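You operate a simulated robot arm through the tools that you are given. There is no shell and no other tool.

You run a simulated robot arm. Do the job below in one go: nothing can be reset, and whatever is moved stays where it is left.

## Task
Level the plate with the spirit level, then clamp the turntable.
Fine: level on its pad, bubble between the lines; the level goes back where it lay.

The check looks at the end state, three seconds after you hand in, the way a careful person would. Anything else that was tipped, shoved, dropped, spilled or broken makes it a failure.

## Robot
A 6-joint arm with a three-finger gripper, fixed in place. Base frame: the origin is on the floor under the middle of its stand, x ahead of it, y to its left, z up. Lengths are in mm, angles in degrees, forces in N, time in s.
It reaches about 1213 mm from its shoulder. Its first joint turns from -166.0 to 166.0 degrees. Payload 4.89 kg.
The tool frame sits at the grasp point between the pads (the TCP): z along the fingers, y along the line on which they close. The tips reach 30 mm beyond it. The gripper opens to 164 mm; its body begins 125 mm behind the TCP.
Orientation is that of the tool frame in the base frame, as a unit quaternion [w, x, y, z]. With the fingers straight down and closing along the base's y, the tool's x points along the base's -x, its y along +y and its z along -z.

## Interface
- The arm moves only by the tool step_arm. Its argument "moves" is a list of rows, each a list of 7 numbers: the shift along the base's x, y, z in units of 30 mm (1.0 is 30 mm), then the turn, a rotation vector about the base's x, y, z in units of 4 degrees (1.0 is 4 degrees), then the finger opening in mm, from 0 to 164. In form: [[dx, dy, dz, wx, wy, wz, gripper], ...]. A call has 1 to 20 rows; each row shifts and turns the commanded pose from where the row before left it. A call with a number of a shift or a turn outside -1 to 1 is refused whole. Rows are played at 5 a second. More than 50 mm and 8.6 degrees between two rows, or a gripper value outside its range, and nothing of the call is played. Where a pose cannot be reached the arm comes as near as it can. A force on the tool above 40 N (or 10 N above the force at the start of the call, whichever is more), or a blocked arm, ends the call early, and 0.2 s more pass. The fingers move at their own pace (about 108 mm/s each) and stop on an object; they squeeze with about 35 N. The grip force told is the motor's: it shows also when the fingers shut on nothing. Time passes only in rows, and 0.2 s behind the last, so rows that do not move let the fingers close. It gives the time, the measured TCP pose, the force on the tool (base axes), the opening and the grip force at its end, in the units of the frame above (readings bear some noise), with the torque about the TCP (base axes, N m) and any sound that the robot's microphone picked up.
- Cameras (640 x 400 px; columns grow to the right, rows downward): "scene" is fixed at [401.2, -648.8, 1412.9]; the picture's right is [0.56, -0.83, 0.00], its down [-0.69, -0.47, -0.56] and it looks along [0.46, 0.31, -0.83] (base axes); focal length 214 px, centre (320, 200). "wrist" rides on the gripper at [76, -2, -152] in the tool frame; the picture's right is [0.02, 1.00, 0.00], its down [-0.88, 0.02, -0.47] and it looks along [-0.47, 0.01, 0.88] (tool axes); focal length 247 px, centre (320, 200). There is no depth. A picture from a camera that has moved, and an enlarged one, comes with that camera's place and axes in the base frame and with its lens.
- get_image(camera): a new picture of that camera. It takes no simulated time.
- slide_trunk(by): moves the trunk up (or, below 0, down) by that many mm; the arm rides with it, the base frame stays. It gives what a move gives, with no picture.
- enlarge(camera, box): a new picture of the part [left, top, right, bottom] of that camera's present view, enlarged. It takes no simulated time.
- finish_job(): hands the job in; it is judged then, once.

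Places have to be worked out from the pictures, the camera data and where the tool is seen. Open the gripper and draw the arm clear of the work before you hand the job in, unless the task says otherwise.

The tools are called after "Call:" as name(argument=value, ...) on one line, values as JSON. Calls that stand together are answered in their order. step_arm: Moves the arm, as the interface text tells. Its arguments: {"type":"object","properties":{"moves":{"type":"array","items":{"type":"array","items":{"type":"number"}}}},"required":["moves"]} The other tools are called the same way: slide_trunk (by) moves the trunk up or down; get_image (camera) takes a picture; enlarge (camera, box) takes an enlarged picture of a part of a camera's view; finish_job () hands the job in.

At the start:

```text
clock: 0.0
tool_pos: [509.2, -33.2, 1235.0]
tcp_rot: [0.001, 0.0, 1.0, 0.0]
ft_force: [0.7, 0.4, -0.7]
torque: [0.0, -0.01, -0.02]
width: 163.8
finger_force: 0.0
trunk travel left (down, up): [-175.0, 215.0]
```

scene: 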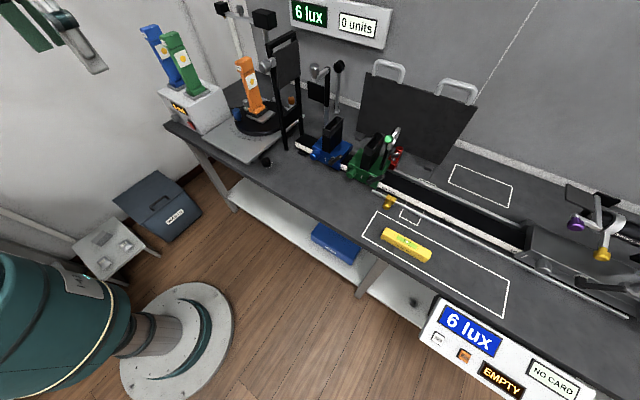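
wrist: 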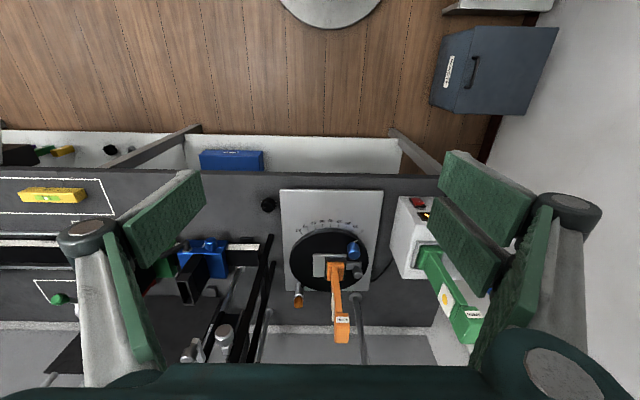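

I start by looking at the scene more closely to find the plate, the level, its pad, the levelling screws and the turntable clamp.

Call:
enlarge(camera="scene", box=[140, 20, 340, 180])

Call:
enlarge(camera="scene", box=[340, 160, 540, 320])

Call:
enlarge(camera="wrist", box=[240, 170, 440, 350])

Call:
enlarge(camera="wrist", box=[0, 130, 280, 330])

```text
2.50 times, centred on (240, 100) of scene
camera zoom: at [401.2, -648.8, 1412.9], right [0.56, -0.83, 0.0], down [-0.69, -0.47, -0.56], along [0.46, 0.31, -0.83], focal length 536 px, centre (520, 450)
```

zoom: 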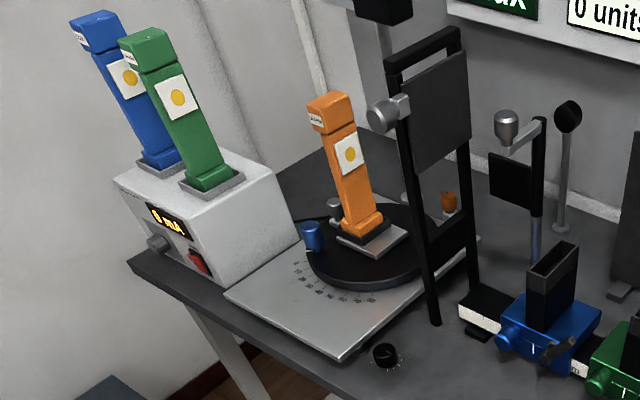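

```text
2.50 times, centred on (440, 240) of scene
camera zoom: at [401.2, -648.8, 1412.9], right [0.56, -0.83, 0.0], down [-0.69, -0.47, -0.56], along [0.46, 0.31, -0.83], focal length 536 px, centre (20, 100)
```

zoom: 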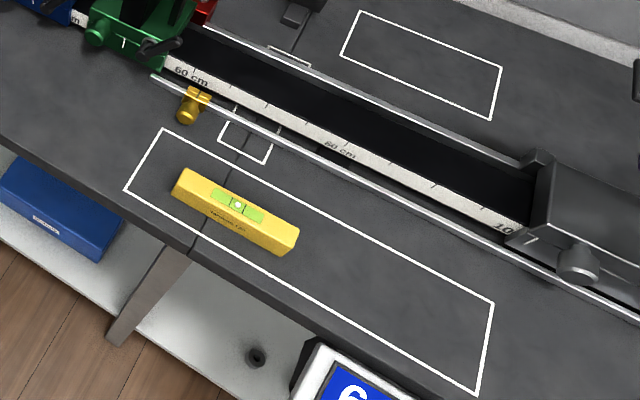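

```text
2.22 times, centred on (340, 260) of wrist
camera zoom: at [432.9, -35.1, 1387.3], right [-0.02, 1.0, 0.0], down [0.88, 0.02, 0.47], along [0.47, 0.01, -0.88], focal length 549 px, centre (276, 67)
```

zoom: 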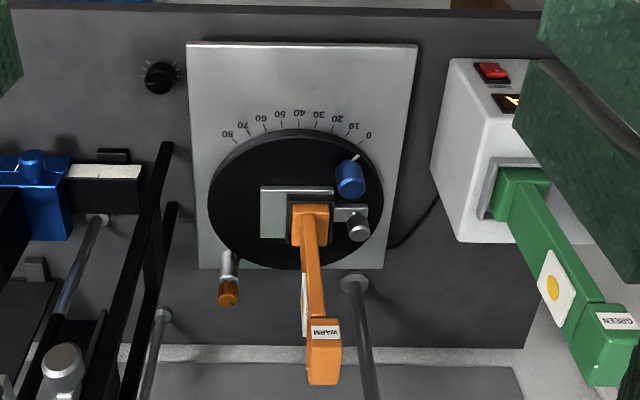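

```text
2.00 times, centred on (140, 230) of wrist
camera zoom: at [432.9, -35.1, 1387.3], right [-0.02, 1.0, 0.0], down [0.88, 0.02, 0.47], along [0.47, 0.01, -0.88], focal length 494 px, centre (680, 140)
```

zoom: 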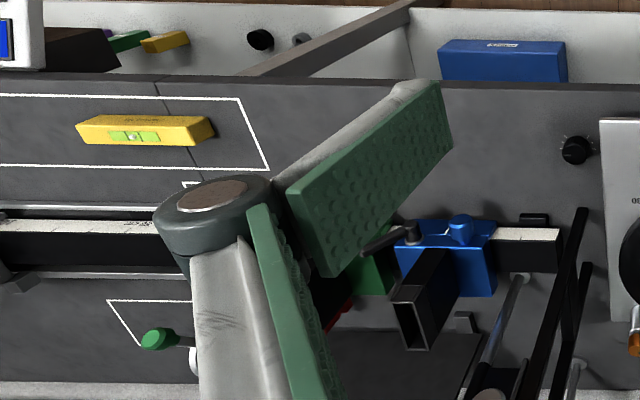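

The pictures show a light-grey plate with a black turntable carrying the orange lamp, and the yellow level in the long outlined box at the right. I'll move the hand forward a bit, keeping it high, for a closer wrist view of the plate.

Call:
step_arm(moves=[[1, 0, -0.2, 0, 0, 0, 164], [1, 0, -0.2, 0, 0, 0, 164], [1, 0, -0.2, 0, 0, 0, 164], [1, 0, -0.2, 0, 0, 0, 164], [1, 0, -0.2, 0, 0, 0, 164], [0, 0, 0, 0, 0, 0, 164]])

Call:
get_image(camera="wrist")

```text
clock: 1.4
tool_pos: [658.8, -35.0, 1202.8]
tcp_rot: [0.0, 0.001, 1.0, 0.0]
ft_force: [0.8, 0.5, 0.2]
torque: [0.01, 0.08, -0.01]
width: 163.8
finger_force: 0.1
trunk travel left (down, up): [-175.0, 215.0]
```

```text
taken
camera wrist: at [582.4, -36.2, 1354.7], right [-0.02, 1.0, 0.0], down [0.88, 0.02, 0.47], along [0.47, 0.01, -0.88], focal length 247 px, centre (320, 200)
```

wrist: 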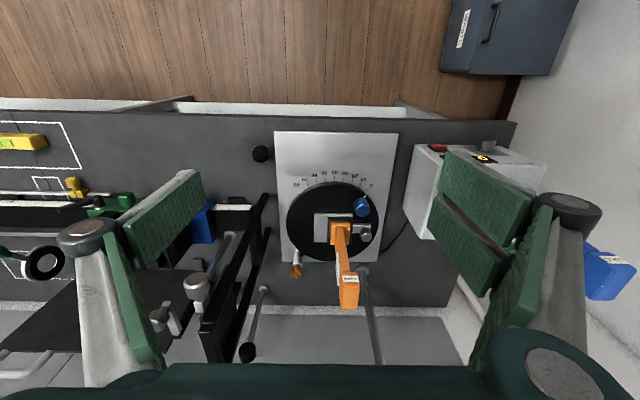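

The view is nearer; I enlarge the plate and turntable, and the left-hand part where the level, pad and rod are.

Call:
enlarge(camera="wrist", box=[240, 120, 420, 320])

Call:
enlarge(camera="wrist", box=[280, 170, 400, 250])

Call:
enlarge(camera="wrist", box=[0, 100, 200, 300])

Call:
enlarge(camera="scene", box=[200, 60, 320, 170])

```text
2.00 times, centred on (330, 220) of wrist
camera zoom: at [582.4, -36.2, 1354.7], right [-0.02, 1.0, 0.0], down [0.88, 0.02, 0.47], along [0.47, 0.01, -0.88], focal length 494 px, centre (300, 160)
```

zoom: 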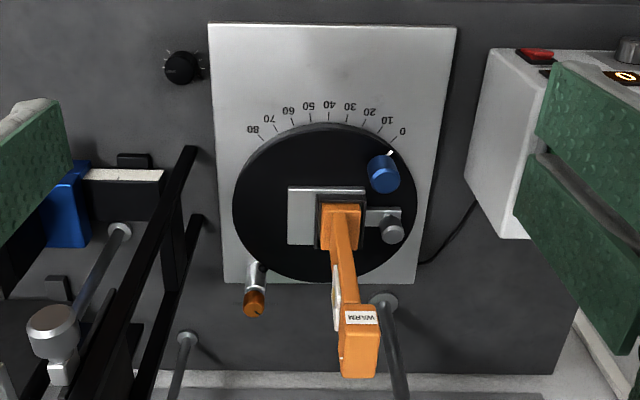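

```text
5.00 times, centred on (340, 210) of wrist
camera zoom: at [582.4, -36.2, 1354.7], right [-0.02, 1.0, 0.0], down [0.88, 0.02, 0.47], along [0.47, 0.01, -0.88], focal length 1235 px, centre (220, 150)
```

zoom: 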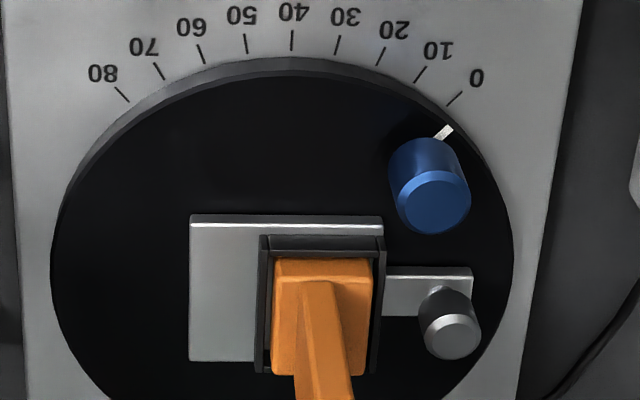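

```text
2.00 times, centred on (100, 200) of wrist
camera zoom: at [582.4, -36.2, 1354.7], right [-0.02, 1.0, 0.0], down [0.88, 0.02, 0.47], along [0.47, 0.01, -0.88], focal length 494 px, centre (760, 200)
```

zoom: 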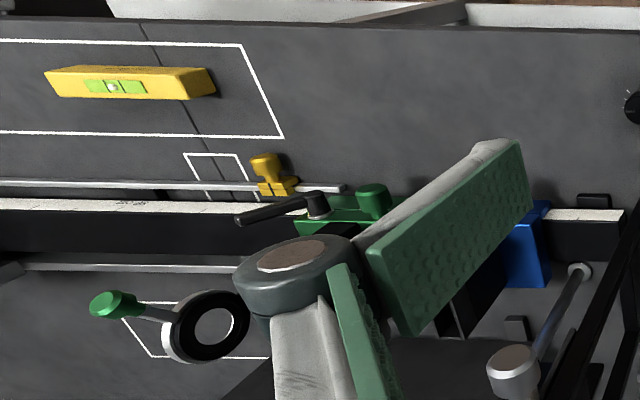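

```text
3.64 times, centred on (260, 115) of scene
camera zoom: at [401.2, -648.8, 1412.9], right [0.56, -0.83, 0.0], down [-0.69, -0.47, -0.56], along [0.46, 0.31, -0.83], focal length 780 px, centre (538, 509)
```

zoom: 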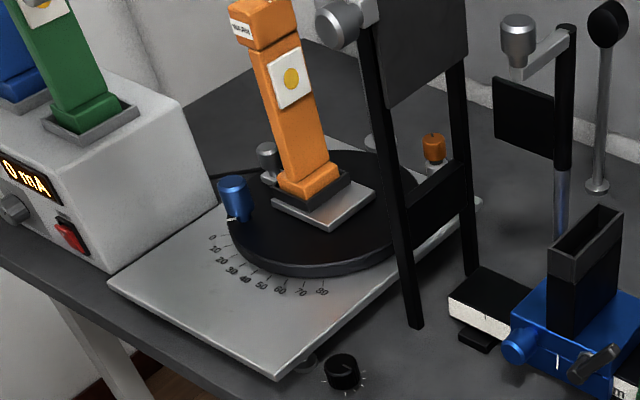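

There seems to be a metal post with an orange top at the plate's back-left corner, a black dialled knob at the front-left, and a blue and a grey knob on the turntable. I lower the hand in front of the bench to see these from closer and lower down.

Call:
step_arm(moves=[[-0.4, 0.2, -0.9, 0, 0, 0, 164], [-0.4, 0.2, -0.9, 0, 0, 0, 164], [-0.4, 0.2, -0.9, 0, 0, 0, 164], [-0.4, 0.2, -0.9, 0, 0, 0, 164], [-0.4, 0.2, -0.9, 0, 0, 0, 164], [-0.4, 0.2, -0.9, 0, 0, 0, 164], [0, 0, 0, 0, 0, 0, 164]])

Call:
get_image(camera="wrist")

Call:
enlarge(camera="wrist", box=[220, 100, 440, 300])

```text
clock: 3.0
tool_pos: [586.5, 2.3, 1042.0]
tcp_rot: [0.0, 0.001, 1.0, 0.0]
ft_force: [0.3, -0.6, 0.1]
torque: [0.01, 0.03, -0.01]
width: 164.2
finger_force: 0.1
trunk travel left (down, up): [-175.0, 215.0]
```

```text
taken
camera wrist: at [509.7, 0.9, 1194.7], right [-0.02, 1.0, 0.0], down [0.88, 0.02, 0.47], along [0.47, 0.01, -0.88], focal length 247 px, centre (320, 200)
```

wrist: 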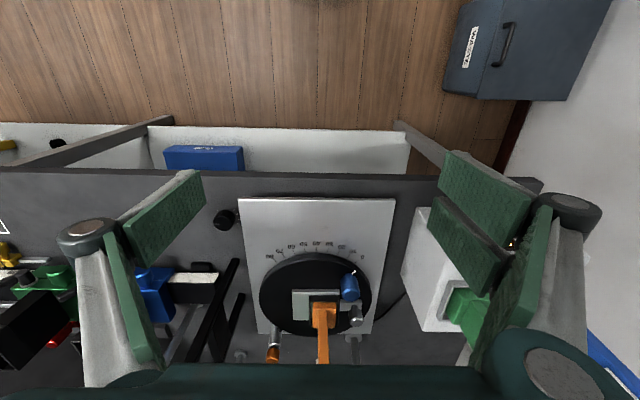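

```text
2.00 times, centred on (330, 200) of wrist
camera zoom: at [509.7, 0.9, 1194.7], right [-0.02, 1.0, 0.0], down [0.88, 0.02, 0.47], along [0.47, 0.01, -0.88], focal length 494 px, centre (300, 200)
```

zoom: 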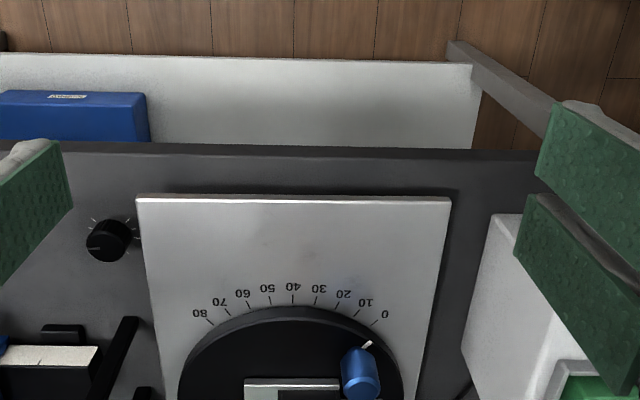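

Now I tilt the hand so the camera looks more forward, to see the plate edge-on with its feet and screws.

Call:
step_arm(moves=[[0.1, 0, -0.3, 0, -1, 0, 164], [0.1, 0, -0.3, 0, -1, 0, 164], [0.1, 0, -0.3, 0, -1, 0, 164], [0.1, 0, -0.3, 0, -1, 0, 164], [0.1, 0, -0.3, 0, -1, 0, 164], [0.1, 0, -0.3, 0, -1, 0, 164], [0.1, 0, -0.3, 0, -1, 0, 164], [0.1, 0, -0.3, 0, -1, 0, 164], [0, 0, 0, 0, 0, 0, 164]])

Call:
get_image(camera="wrist")

Call:
enlarge(camera="wrist", box=[200, 60, 440, 220])

Call:
enlarge(camera="wrist", box=[200, 180, 440, 340])

```text
clock: 5.0
tool_pos: [613.5, 1.8, 971.9]
tcp_rot: [0.276, 0.0, 0.961, 0.0]
ft_force: [-0.2, 0.8, 0.3]
torque: [0.0, 0.02, 0.0]
width: 163.8
finger_force: 0.0
trunk travel left (down, up): [-175.0, 215.0]
```

```text
taken
camera wrist: at [466.3, 0.6, 1059.5], right [-0.02, 1.0, -0.01], down [0.5, 0.02, 0.87], along [0.87, 0.01, -0.5], focal length 247 px, centre (320, 200)
```

wrist: 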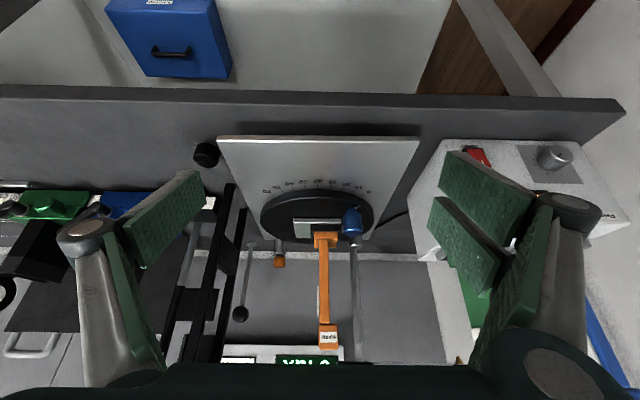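

```text
2.50 times, centred on (320, 140) of wrist
camera zoom: at [466.3, 0.6, 1059.5], right [-0.02, 1.0, -0.01], down [0.5, 0.02, 0.87], along [0.87, 0.01, -0.5], focal length 617 px, centre (320, 350)
```

zoom: 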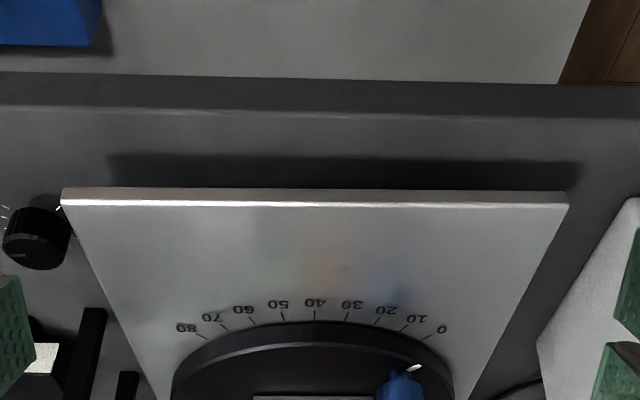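

```text
2.50 times, centred on (320, 260) of wrist
camera zoom: at [466.3, 0.6, 1059.5], right [-0.02, 1.0, -0.01], down [0.5, 0.02, 0.87], along [0.87, 0.01, -0.5], focal length 617 px, centre (320, 50)
```

zoom: 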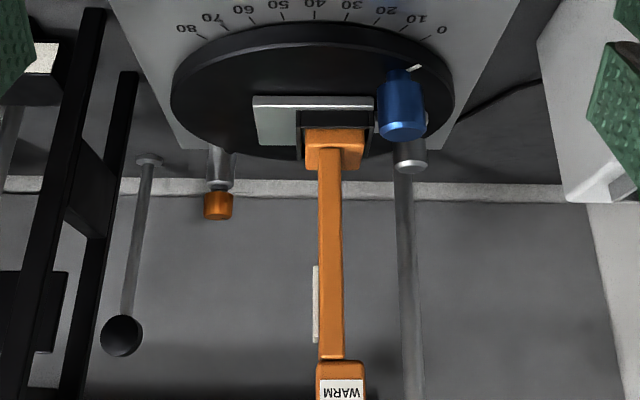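

The zoomed picture is a true re-render, so I use the fixed camera at high zoom on the plate's edges, its feet and the knobs.

Call:
enlarge(camera="scene", box=[210, 130, 290, 180])

Call:
enlarge(camera="scene", box=[220, 85, 300, 135])

Call:
enlarge(camera="scene", box=[265, 85, 320, 125])

Call:
enlarge(camera="scene", box=[375, 205, 450, 265])

```text
8.00 times, centred on (250, 155) of scene
camera zoom: at [401.2, -648.8, 1412.9], right [0.56, -0.83, 0.0], down [-0.69, -0.47, -0.56], along [0.46, 0.31, -0.83], focal length 1716 px, centre (880, 560)
```

zoom: 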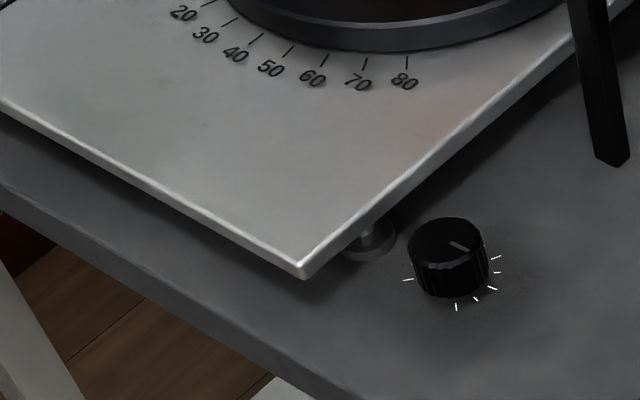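

```text
8.00 times, centred on (260, 110) of scene
camera zoom: at [401.2, -648.8, 1412.9], right [0.56, -0.83, 0.0], down [-0.69, -0.47, -0.56], along [0.46, 0.31, -0.83], focal length 1716 px, centre (800, 920)
```

zoom: 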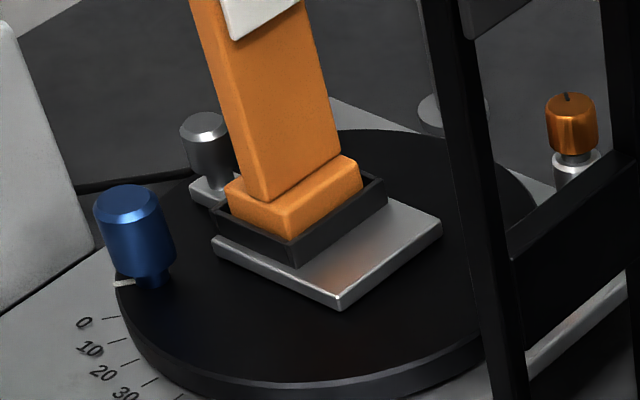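

```text
10.00 times, centred on (292, 105) of scene
camera zoom: at [401.2, -648.8, 1412.9], right [0.56, -0.83, 0.0], down [-0.69, -0.47, -0.56], along [0.46, 0.31, -0.83], focal length 2145 px, centre (595, 1150)
```

zoom: 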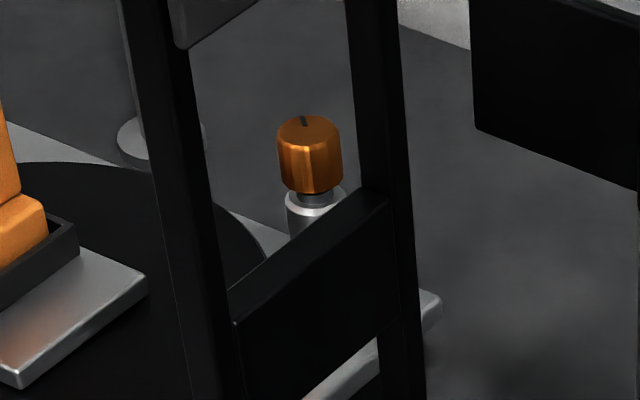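

```text
6.67 times, centred on (412, 235) of scene
camera zoom: at [401.2, -648.8, 1412.9], right [0.56, -0.83, 0.0], down [-0.69, -0.47, -0.56], along [0.46, 0.31, -0.83], focal length 1430 px, centre (-297, -33)
```

zoom: 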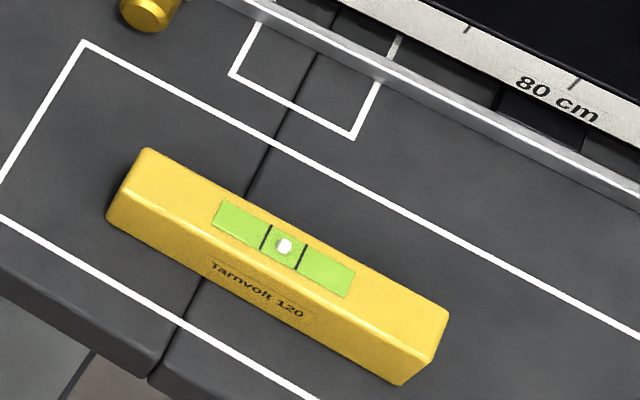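

The level reads "Tarnvolt 120" and has a clear vial with two lines. The plate stands on feet, and an orange thumbscrew with an index mark is at its back-left corner. I close the fingers in free air to learn what they look like around a narrow object.

Call:
step_arm(moves=[[0, 0, 0, 0, 0, 0, 40], [0, 0, 0, 0, 0, 0, 40], [0, 0, 0, 0, 0, 0, 40], [0, 0, 0, 0, 0, 0, 40]])

Call:
get_image(camera="wrist")

Call:
get_image(camera="scene")

```text
clock: 6.0
tool_pos: [612.9, 2.8, 971.1]
tcp_rot: [0.276, 0.001, 0.961, -0.001]
ft_force: [-0.6, 0.2, -0.1]
torque: [-0.03, 0.0, 0.02]
width: 40.1
finger_force: 0.1
trunk travel left (down, up): [-175.0, 215.0]
```

```text
taken
camera wrist: at [466.4, 0.7, 1059.7], right [-0.02, 1.0, -0.01], down [0.5, 0.02, 0.87], along [0.87, 0.01, -0.5], focal length 247 px, centre (320, 200)
```

wrist: 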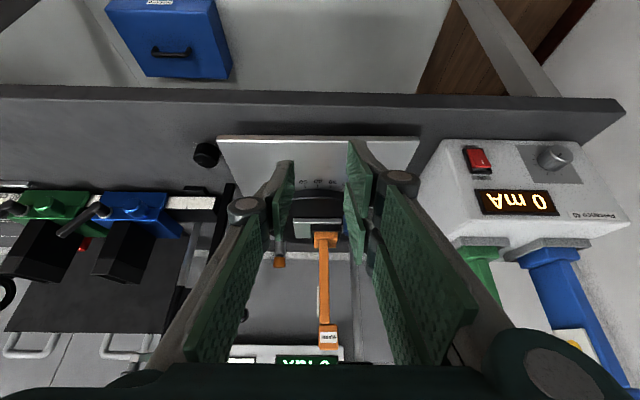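

```text
taken
```

scene: 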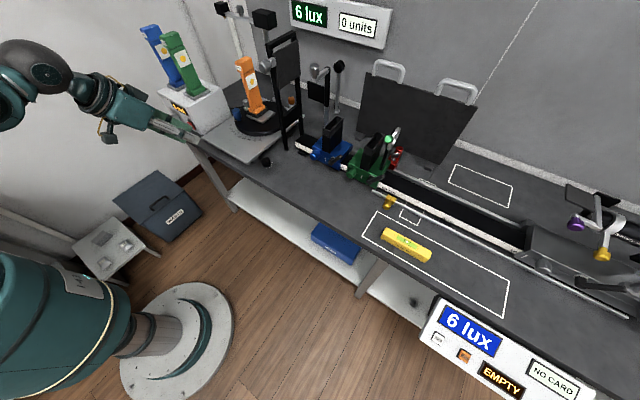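

I look more closely at the finger tips in the closed state.

Call:
enlarge(camera="wrist", box=[220, 120, 440, 280])

Call:
enlarge(camera="scene", box=[60, 60, 220, 160])

```text
2.50 times, centred on (330, 200) of wrist
camera zoom: at [466.4, 0.7, 1059.7], right [-0.02, 1.0, -0.01], down [0.5, 0.02, 0.87], along [0.87, 0.01, -0.5], focal length 617 px, centre (295, 200)
```

zoom: 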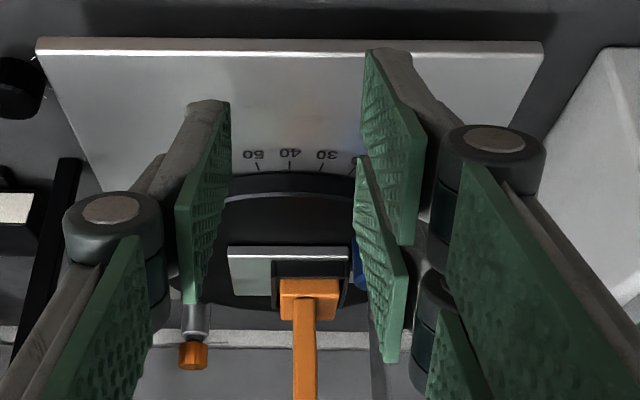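

```text
4.00 times, centred on (140, 110) of scene
camera zoom: at [401.2, -648.8, 1412.9], right [0.56, -0.83, 0.0], down [-0.69, -0.47, -0.56], along [0.46, 0.31, -0.83], focal length 858 px, centre (1040, 560)
```

zoom: 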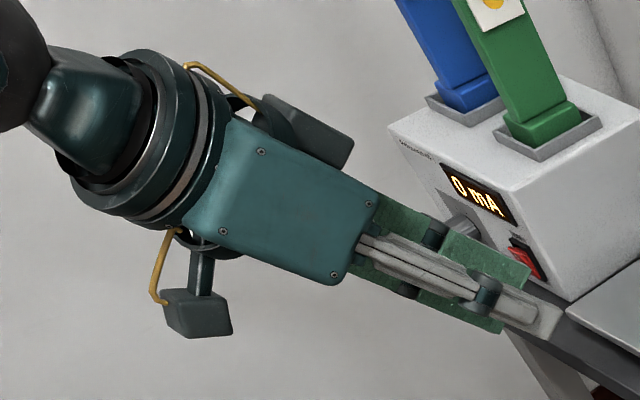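

The hand has one finger on one side and two on the other. I open again and bring the hand upright just in front of the turntable for a near look at the grey slab, the blue and grey knobs, and the lamp socket.

Call:
step_arm(moves=[[0.2, 0, 0.4, 0, 1, 0, 164], [0.2, 0, 0.4, 0, 1, 0, 164], [0.2, 0, 0.4, 0, 1, 0, 164], [0.2, 0, 0.4, 0, 1, 0, 164], [0.6, -0.1, 0.3, 0, 1, 0, 164], [0.6, -0.1, 0.2, 0, 1, 0, 164], [0.6, -0.1, 0, 0, 1, 0, 164], [0.6, -0.1, 0, 0, 1, 0, 164], [0.6, -0.1, 0, 0, 0, 0, 164], [0, 0, 0, 0, 0, 0, 164]])

Call:
get_image(camera="wrist")

Call:
enlarge(camera="wrist", box=[240, 180, 440, 305])

```text
clock: 8.2
tool_pos: [727.2, -14.2, 1034.9]
tcp_rot: [0.0, 0.001, 1.0, 0.001]
ft_force: [0.5, 0.3, -0.6]
torque: [0.01, 0.07, 0.04]
width: 164.3
finger_force: 0.1
trunk travel left (down, up): [-175.0, 215.0]
```

```text
taken
camera wrist: at [649.7, -15.1, 1185.2], right [-0.02, 1.0, 0.0], down [0.88, 0.02, 0.47], along [0.47, 0.01, -0.88], focal length 247 px, centre (320, 200)
```

wrist: 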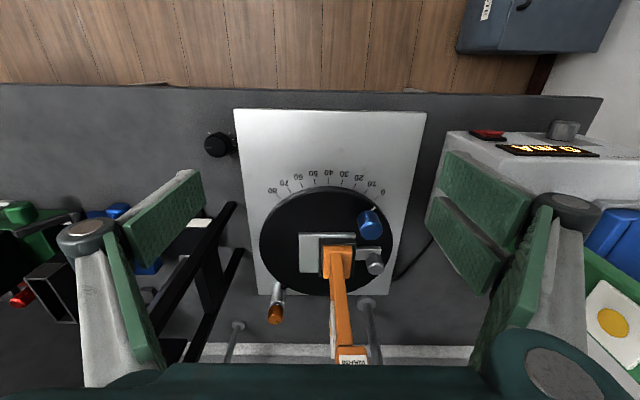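

```text
3.20 times, centred on (340, 242) of wrist
camera zoom: at [649.7, -15.1, 1185.2], right [-0.02, 1.0, 0.0], down [0.88, 0.02, 0.47], along [0.47, 0.01, -0.88], focal length 790 px, centre (256, 64)
```

zoom: 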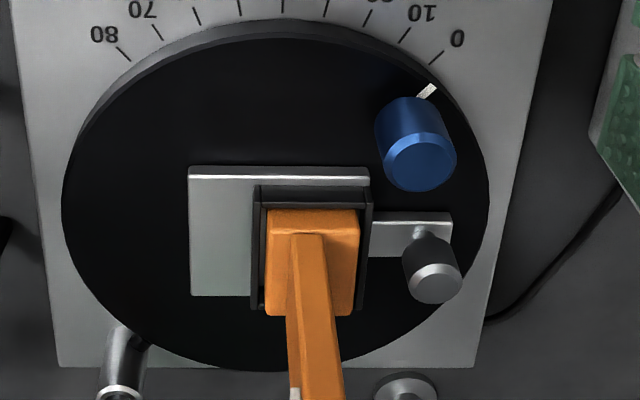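

I zoom in further on the plate's free front region and on the slab, looking for any marked pad.

Call:
enlarge(camera="wrist", box=[230, 100, 430, 200])

Call:
enlarge(camera="wrist", box=[290, 225, 400, 295])

Call:
enlarge(camera="wrist", box=[240, 260, 320, 330])

Call:
enlarge(camera="scene", box=[190, 115, 270, 165])

```text
3.20 times, centred on (330, 150) of wrist
camera zoom: at [649.7, -15.1, 1185.2], right [-0.02, 1.0, 0.0], down [0.88, 0.02, 0.47], along [0.47, 0.01, -0.88], focal length 790 px, centre (288, 360)
```

zoom: 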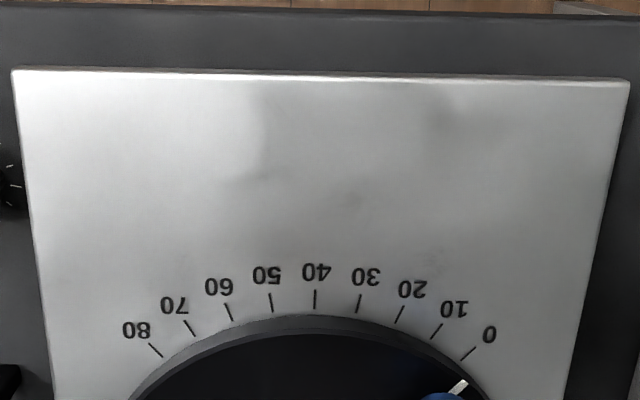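

```text
5.71 times, centred on (345, 260) of wrist
camera zoom: at [649.7, -15.1, 1185.2], right [-0.02, 1.0, 0.0], down [0.88, 0.02, 0.47], along [0.47, 0.01, -0.88], focal length 1411 px, centre (177, -143)
```

zoom: 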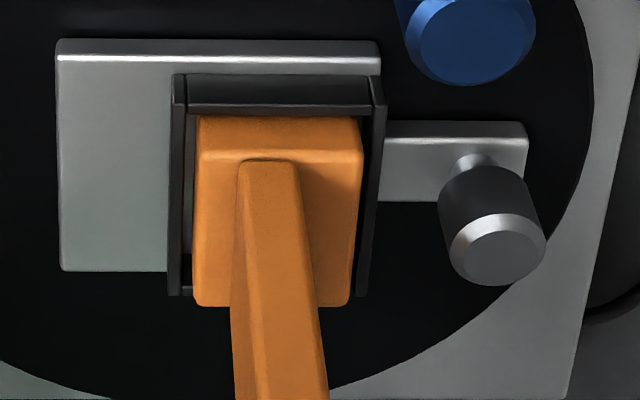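

```text
5.71 times, centred on (280, 295) of wrist
camera zoom: at [649.7, -15.1, 1185.2], right [-0.02, 1.0, 0.0], down [0.88, 0.02, 0.47], along [0.47, 0.01, -0.88], focal length 1411 px, centre (549, -343)
```

zoom: 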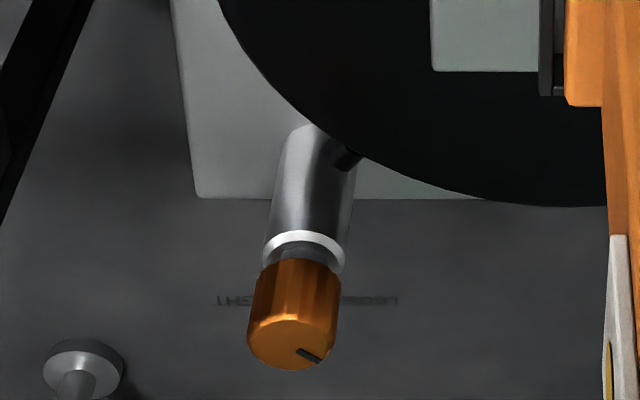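

```text
8.00 times, centred on (230, 140) of scene
camera zoom: at [401.2, -648.8, 1412.9], right [0.56, -0.83, 0.0], down [-0.69, -0.47, -0.56], along [0.46, 0.31, -0.83], focal length 1716 px, centre (1040, 680)
```

zoom: 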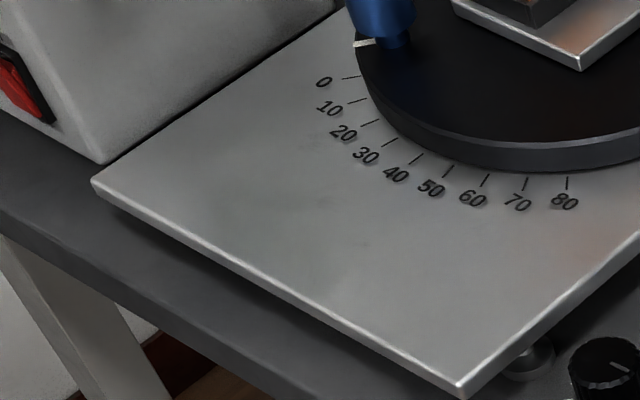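

There is text printed on the bench behind the orange-topped post, and a dark pin from the post points at the turntable's rim. I zoom in on that.

Call:
enlarge(camera="wrist", box=[258, 280, 308, 312])

Call:
enlarge(camera="wrist", box=[200, 290, 320, 360])

Call:
enlarge(camera="scene", box=[280, 90, 310, 110])

Call:
enlarge(camera="wrist", box=[200, 120, 250, 160])

```text
12.50 times, centred on (283, 296) of wrist
camera zoom: at [649.7, -15.1, 1185.2], right [-0.02, 1.0, 0.0], down [0.88, 0.02, 0.47], along [0.47, 0.01, -0.88], focal length 3087 px, centre (782, -1000)
```

zoom: 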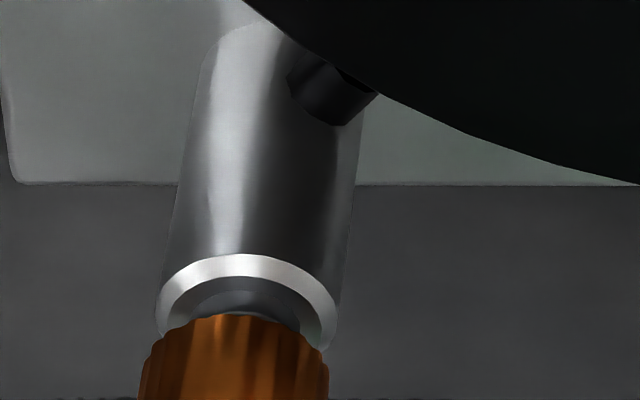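

```text
5.33 times, centred on (260, 325) of wrist
camera zoom: at [649.7, -15.1, 1185.2], right [-0.02, 1.0, 0.0], down [0.88, 0.02, 0.47], along [0.47, 0.01, -0.88], focal length 1317 px, centre (640, -467)
```

zoom: 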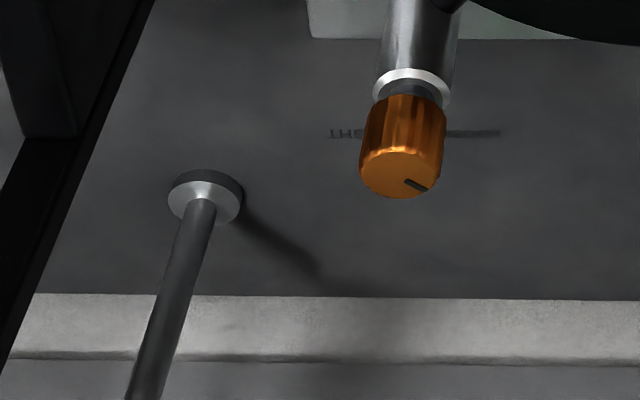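

```text
16.00 times, centred on (295, 100) of scene
camera zoom: at [401.2, -648.8, 1412.9], right [0.56, -0.83, 0.0], down [-0.69, -0.47, -0.56], along [0.46, 0.31, -0.83], focal length 3432 px, centre (720, 1800)
```

zoom: 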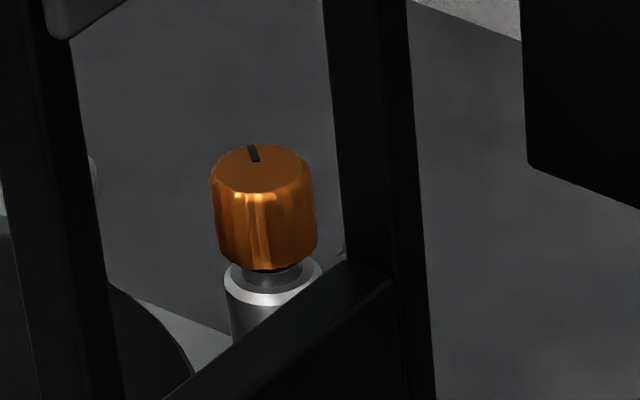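

```text
10.00 times, centred on (225, 140) of wrist
camera zoom: at [649.7, -15.1, 1185.2], right [-0.02, 1.0, 0.0], down [0.88, 0.02, 0.47], along [0.47, 0.01, -0.88], focal length 2470 px, centre (1270, 800)
```

zoom: 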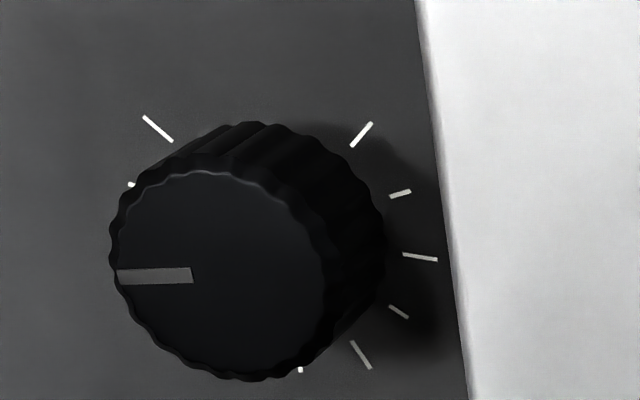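

The post's text appears to read "LOOSE … TIGHT", so the orange knob with the pin at the rim is the turntable clamp. I now want a low front view to see what the blue and grey knobs do and whether the slab sits on screws.

Call:
step_arm(moves=[[0, 0, -0.38, 0, -1, 0, 164], [0, 0, -0.38, 0, -1, 0, 164], [0, 0, -0.38, 0, -1, 0, 164], [0, 0, -0.38, 0, -1, 0, 164], [0, 0, -0.38, 0, -1, 0, 164], [0, 0, -0.38, 0, -1, 0, 164], [0, 0, -0.38, 0, -1, 0, 164], [0, 0, -0.38, 0, -1, 0, 164], [0, 0, -0.38, 0, -1, 0, 164], [0, 0, -0.38, 0, -1, 0, 164], [0, 0, -0.38, 0, -1, 0, 164], [0, 0, 0, 0, 0, 0, 164]])

Call:
get_image(camera="wrist")

Call:
enlarge(camera="wrist", box=[240, 120, 400, 220])

Call:
enlarge(camera="wrist", box=[290, 150, 390, 210])

```text
clock: 10.8
tool_pos: [727.1, -12.5, 911.4]
tcp_rot: [0.374, -0.001, 0.928, 0.0]
ft_force: [-0.8, -0.4, 0.4]
torque: [0.0, -0.01, -0.01]
width: 164.2
finger_force: 0.0
trunk travel left (down, up): [-175.0, 215.0]
```

```text
taken
camera wrist: at [565.8, -14.0, 967.5], right [-0.02, 1.0, -0.02], down [0.31, 0.02, 0.95], along [0.95, 0.01, -0.31], focal length 247 px, centre (320, 200)
```

wrist: 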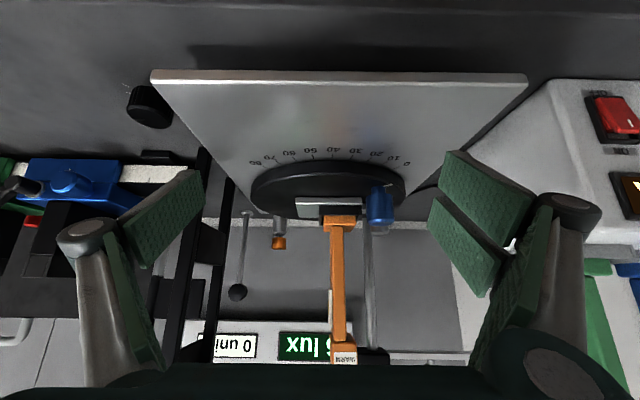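

```text
4.00 times, centred on (320, 170) of wrist
camera zoom: at [565.8, -14.0, 967.5], right [-0.02, 1.0, -0.02], down [0.31, 0.02, 0.95], along [0.95, 0.01, -0.31], focal length 988 px, centre (320, 320)
```

zoom: 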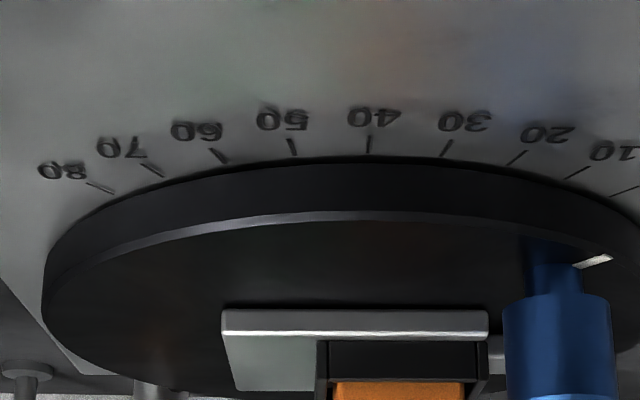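

```text
6.40 times, centred on (340, 180) of wrist
camera zoom: at [565.8, -14.0, 967.5], right [-0.02, 1.0, -0.02], down [0.31, 0.02, 0.95], along [0.95, 0.01, -0.31], focal length 1581 px, centre (192, 328)
```

zoom: 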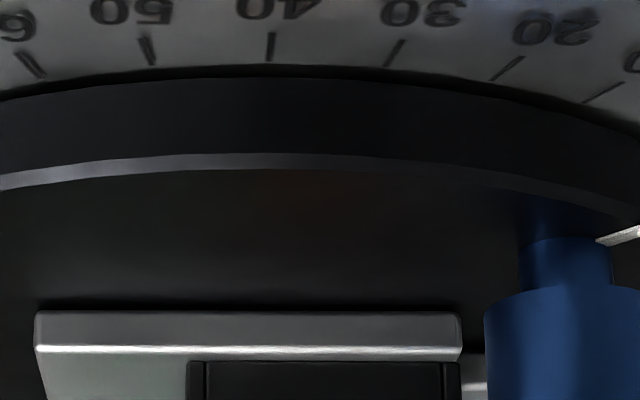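

The slab sits flat on the disc and the blue knob looks like a plain post on the disc. Next I look under the plate from in front of the bench to see its feet and what the black dialled knob is.

Call:
step_arm(moves=[[-0.9, 0, 0, 0, -1, 0, 164], [-0.9, 0, 0, 0, -1, 0, 164], [-0.9, 0, 0, 0, -1, 0, 164], [-0.9, 0, 0, 0, -1, 0, 164], [-0.3, -0.5, -0.7, 0, 0, 0, 164], [0, -0.5, -0.8, 0, 0, 0, 164], [0, -0.5, -0.5, 0, 0, 0, 164], [0, 0, 0, 0, 0, 0, 164]])

Call:
get_image(camera="wrist")

Call:
enlarge(camera="wrist", box=[200, 140, 460, 260])

```text
clock: 12.6
tool_pos: [663.9, -61.0, 1016.9]
tcp_rot: [0.499, 0.0, 0.867, -0.001]
ft_force: [-0.5, -0.4, -0.2]
torque: [-0.02, -0.01, -0.04]
width: 164.1
finger_force: 0.0
out of reach, approached as far as the arm can: row 1, 2, 3, 4, 5, 6, 7
trunk travel left (down, up): [-175.0, 215.0]
```

```text
taken
camera wrist: at [493.3, -62.5, 1028.1], right [-0.01, 1.0, -0.02], down [0.03, 0.02, 1.0], along [1.0, 0.01, -0.03], focal length 247 px, centre (320, 200)
```

wrist: 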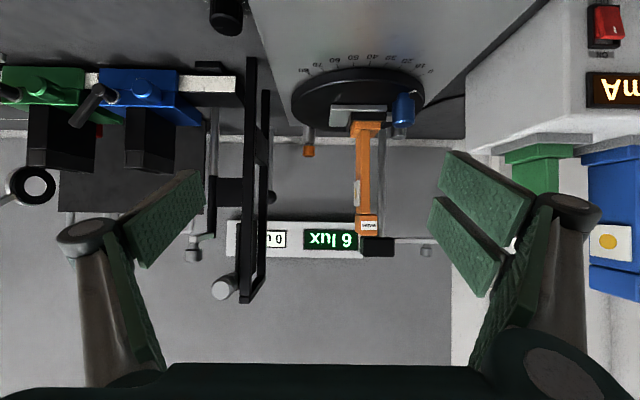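

```text
2.46 times, centred on (330, 200) of wrist
camera zoom: at [493.3, -62.5, 1028.1], right [-0.01, 1.0, -0.02], down [0.03, 0.02, 1.0], along [1.0, 0.01, -0.03], focal length 608 px, centre (295, 200)
```

zoom: 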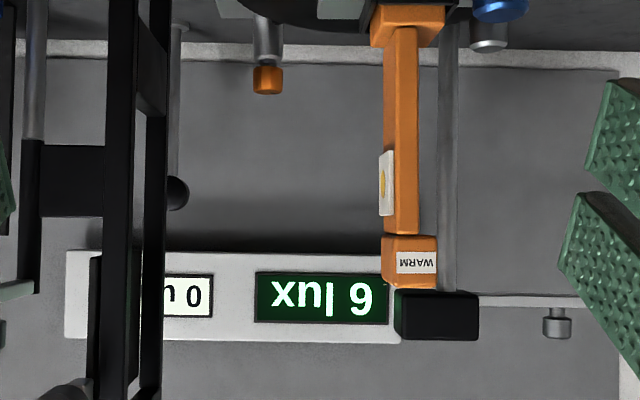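

The arm could not retract that low, so it now stands higher, with a nearly horizontal view. I zoom on the slab, grey knob tab and orange post from this low angle.

Call:
enlarge(camera="wrist", box=[325, 85, 425, 145])

Call:
enlarge(camera="wrist", box=[290, 115, 330, 160])

Call:
enlarge(camera="scene", box=[228, 108, 268, 133])

Call:
enlarge(camera="scene", box=[245, 148, 285, 173])

```text
6.40 times, centred on (375, 115) of wrist
camera zoom: at [493.3, -62.5, 1028.1], right [-0.01, 1.0, -0.02], down [0.03, 0.02, 1.0], along [1.0, 0.01, -0.03], focal length 1581 px, centre (-32, 744)
```

zoom: 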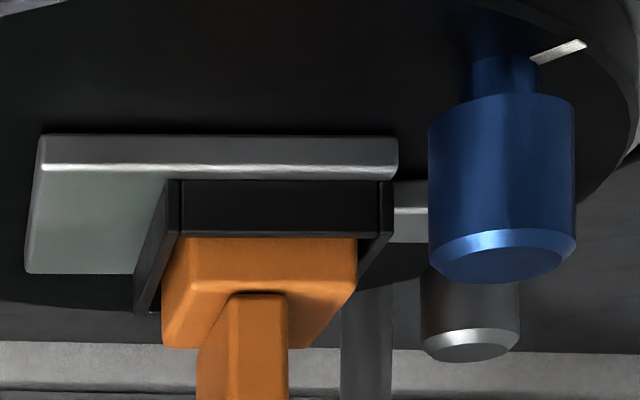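

```text
8.89 times, centred on (310, 138) of wrist
camera zoom: at [493.3, -62.5, 1028.1], right [-0.01, 1.0, -0.02], down [0.03, 0.02, 1.0], along [1.0, 0.01, -0.03], focal length 2195 px, centre (409, 756)
```

zoom: 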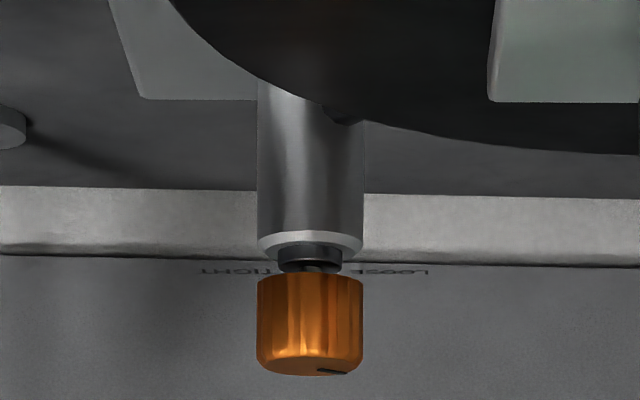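

```text
16.00 times, centred on (248, 120) of scene
camera zoom: at [401.2, -648.8, 1412.9], right [0.56, -0.83, 0.0], down [-0.69, -0.47, -0.56], along [0.46, 0.31, -0.83], focal length 3432 px, centre (1472, 1472)
```

zoom: 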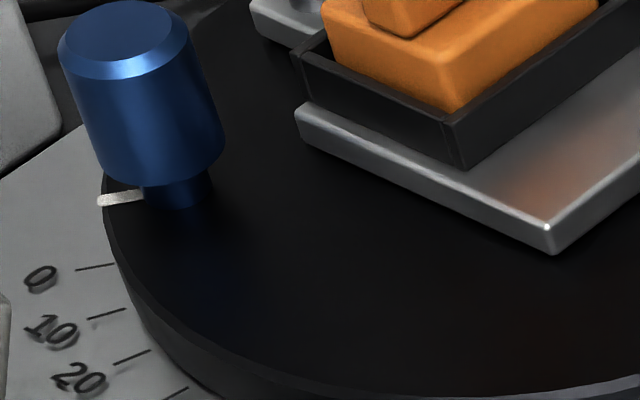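

```text
16.00 times, centred on (265, 160) of scene
camera zoom: at [401.2, -648.8, 1412.9], right [0.56, -0.83, 0.0], down [-0.69, -0.47, -0.56], along [0.46, 0.31, -0.83], focal length 3432 px, centre (1200, 832)
```

zoom: 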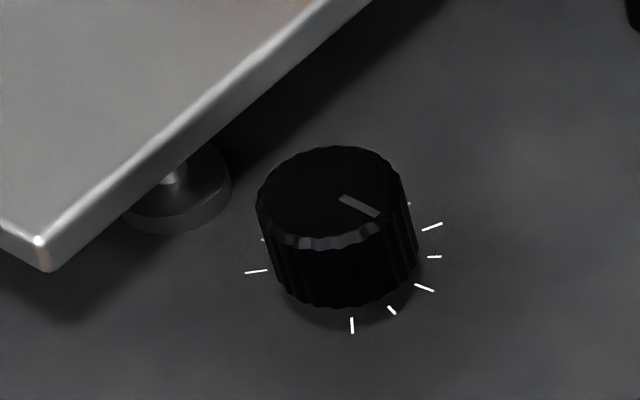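

Pointer of the orange knob stands at the LOOSE side. To learn which part is out of level I zoom strongly on the slab edges and the grey knob's tab.

Call:
enlarge(camera="wrist", box=[328, 98, 393, 138])

Call:
enlarge(camera="wrist", box=[380, 98, 420, 148])

Call:
enlarge(camera="scene", box=[236, 100, 256, 115])

```text
9.85 times, centred on (360, 118) of wrist
camera zoom: at [493.3, -62.5, 1028.1], right [-0.01, 1.0, -0.02], down [0.03, 0.02, 1.0], along [1.0, 0.01, -0.03], focal length 2432 px, centre (-79, 1007)
```

zoom: 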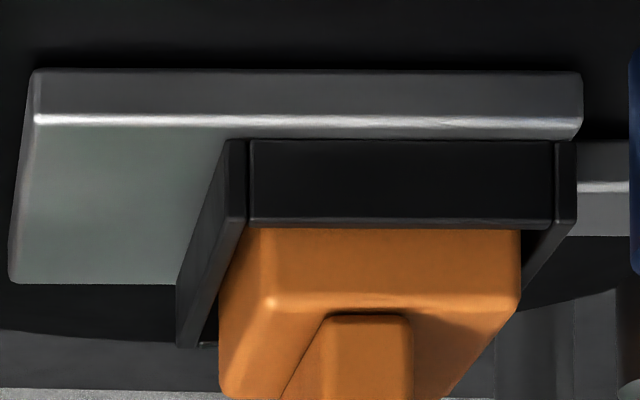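

```text
8.00 times, centred on (400, 123) of wrist
camera zoom: at [493.3, -62.5, 1028.1], right [-0.01, 1.0, -0.02], down [0.03, 0.02, 1.0], along [1.0, 0.01, -0.03], focal length 1976 px, centre (-320, 816)
```

zoom: 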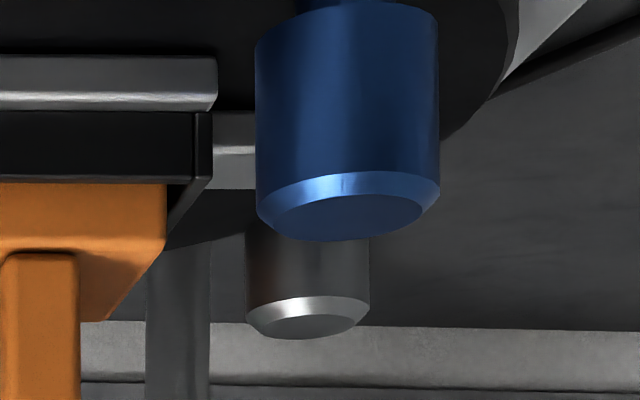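

```text
16.00 times, centred on (246, 108) of scene
camera zoom: at [401.2, -648.8, 1412.9], right [0.56, -0.83, 0.0], down [-0.69, -0.47, -0.56], along [0.46, 0.31, -0.83], focal length 3432 px, centre (1504, 1680)
```

zoom: 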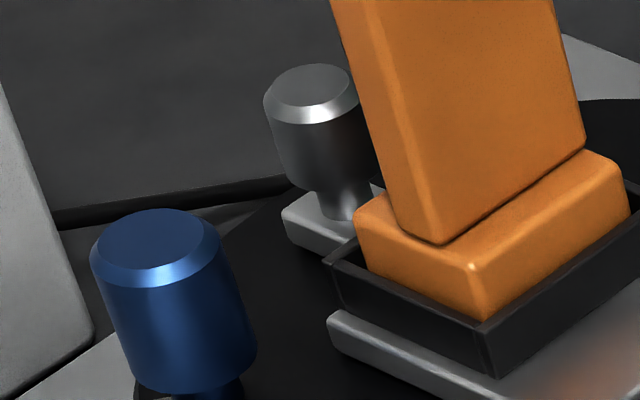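

Slab, disc and plate look mutually parallel, and their edges appear to slope slightly down toward +y compared with the bench. So the base plate itself is out of level, and the level must be used to judge it. I bring the hand upright and high, then swing toward the level.

Call:
step_arm(moves=[[-0.2, 0, 0.5, 0, 1, 0, 164], [-0.2, 0, 0.5, 0, 1, 0, 164], [-0.2, 0, 0.5, 0, 1, 0, 164], [-0.2, -0.1, 0.5, 0, 1, 0, 164], [-0.2, -0.2, 0.5, 0, 1, 0, 164], [-0.2, -0.3, 0.5, 0, 1, 0, 164], [-0.2, -0.4, 0.5, 0, 1, 0, 164], [-0.2, -0.5, 0.5, 0, 1, 0, 164], [0, -0.6, 0.4, 0, 1, 0, 164], [0, -0.7, 0.3, 0, 1, 0, 164], [0, -0.8, 0.2, 0, 1, 0, 164], [0, -0.9, 0.1, 0, 1, 0, 164], [0, -1, 0, 0, 1, 0, 164], [0, -1, 0, 0, 1, 0, 164], [0, -1, 0, 0, 1, 0, 164], [0, 0, 0, 0, 0, 0, 164]])

```text
clock: 16.0
tool_pos: [617.1, -285.6, 1169.0]
tcp_rot: [-0.002, 0.0, 1.0, 0.0]
ft_force: [0.0, -0.4, -0.5]
torque: [0.05, 0.07, -0.01]
width: 164.0
finger_force: 0.0
trunk travel left (down, up): [-175.0, 215.0]
```

Upright and clear. I carry on to the right while turning the hand −90° about z so the fingers will close across the level's width.

Call:
step_arm(moves=[[0, -0.6, 0, 0, 0, -1, 164], [0, -0.6, 0, 0, 0, -1, 164], [0, -0.6, 0, 0, 0, -1, 164], [0, -0.6, 0, 0, 0, -1, 164], [0, -0.6, 0, 0, 0, -1, 164], [0, -0.6, 0, 0, 0, -1, 164], [0, -0.6, 0, 0, 0, -1, 164], [0, -0.6, 0, 0, 0, -1, 164], [0, -0.6, 0, 0, 0, -1, 164], [0, -0.6, 0, 0, 0, -1, 164], [0, -0.6, 0, 0, 0, -1, 164], [0, -0.6, 0, 0, 0, -1, 164], [0, -0.6, 0, 0, 0, -1, 164], [0, -0.6, 0, 0, 0, -1, 164], [0, -0.6, 0, 0, 0, -1, 164], [0, -0.6, 0, 0, 0, -1, 164], [0, -0.6, 0, 0, 0, -1, 164], [0, -0.6, 0, 0, 0, -1, 164], [0, -0.6, 0, 0, 0, -1, 164], [0, -0.6, 0, 0, 0, -1, 164]])

Call:
get_image(camera="wrist")

```text
clock: 20.2
tool_pos: [615.2, -646.1, 1168.6]
tcp_rot: [-0.001, 0.643, 0.766, 0.0]
ft_force: [-0.8, 0.8, 1.2]
torque: [-0.06, 0.01, -0.02]
width: 164.1
finger_force: 0.0
trunk travel left (down, up): [-175.0, 215.0]
```

```text
taken
camera wrist: at [600.1, -570.3, 1321.3], right [0.98, 0.2, 0.0], down [0.17, -0.86, 0.47], along [0.09, -0.46, -0.88], focal length 247 px, centre (320, 200)
```

wrist: 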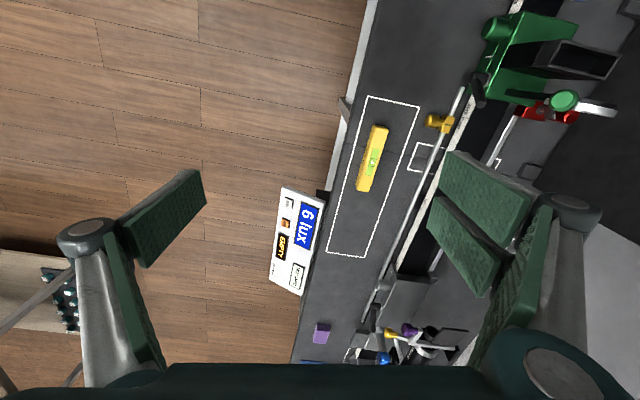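

The level comes into view near (739, −709). I finish the −90° turn and move above it at a safe height.

Call:
step_arm(moves=[[0.68, -0.35, -0.9, 0, 0, -0.42, 164], [0.68, -0.35, -0.9, 0, 0, -0.42, 164], [0.68, -0.35, -0.9, 0, 0, -0.42, 164], [0.68, -0.35, -0.9, 0, 0, -0.42, 164], [0.68, -0.35, -0.9, 0, 0, -0.42, 164], [0.68, -0.35, -0.9, 0, 0, -0.4, 164], [0, 0, 0, 0, 0, 0, 164]])

Call:
get_image(camera="wrist")

Call:
enlarge(camera="wrist", box=[260, 100, 420, 260])

```text
clock: 21.8
tool_pos: [736.8, -708.6, 1005.0]
tcp_rot: [0.0, 0.707, 0.707, 0.0]
ft_force: [0.7, -0.6, -0.8]
torque: [0.04, 0.03, 0.04]
width: 164.0
finger_force: 0.1
trunk travel left (down, up): [-175.0, 215.0]
```

```text
taken
camera wrist: at [735.9, -631.7, 1157.2], right [1.0, 0.02, 0.0], down [0.02, -0.88, 0.47], along [0.01, -0.47, -0.88], focal length 247 px, centre (320, 200)
```

wrist: 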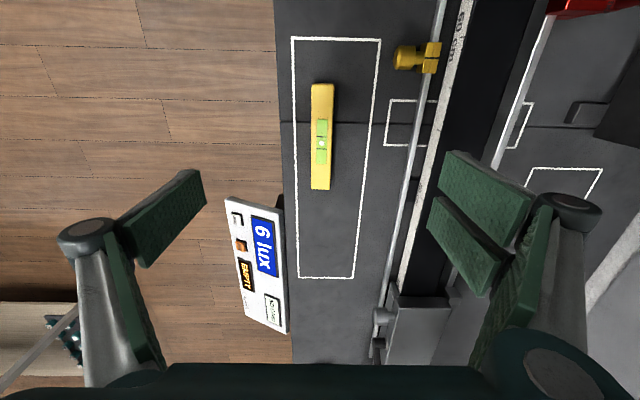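

```text
2.50 times, centred on (340, 180) of wrist
camera zoom: at [735.9, -631.7, 1157.2], right [1.0, 0.02, 0.0], down [0.02, -0.88, 0.47], along [0.01, -0.47, -0.88], focal length 617 px, centre (270, 250)
```

zoom: 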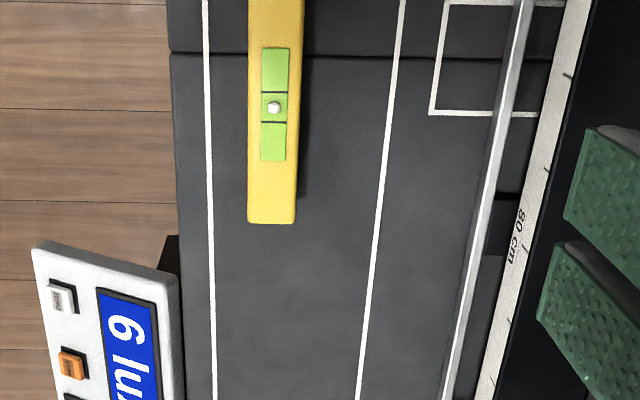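

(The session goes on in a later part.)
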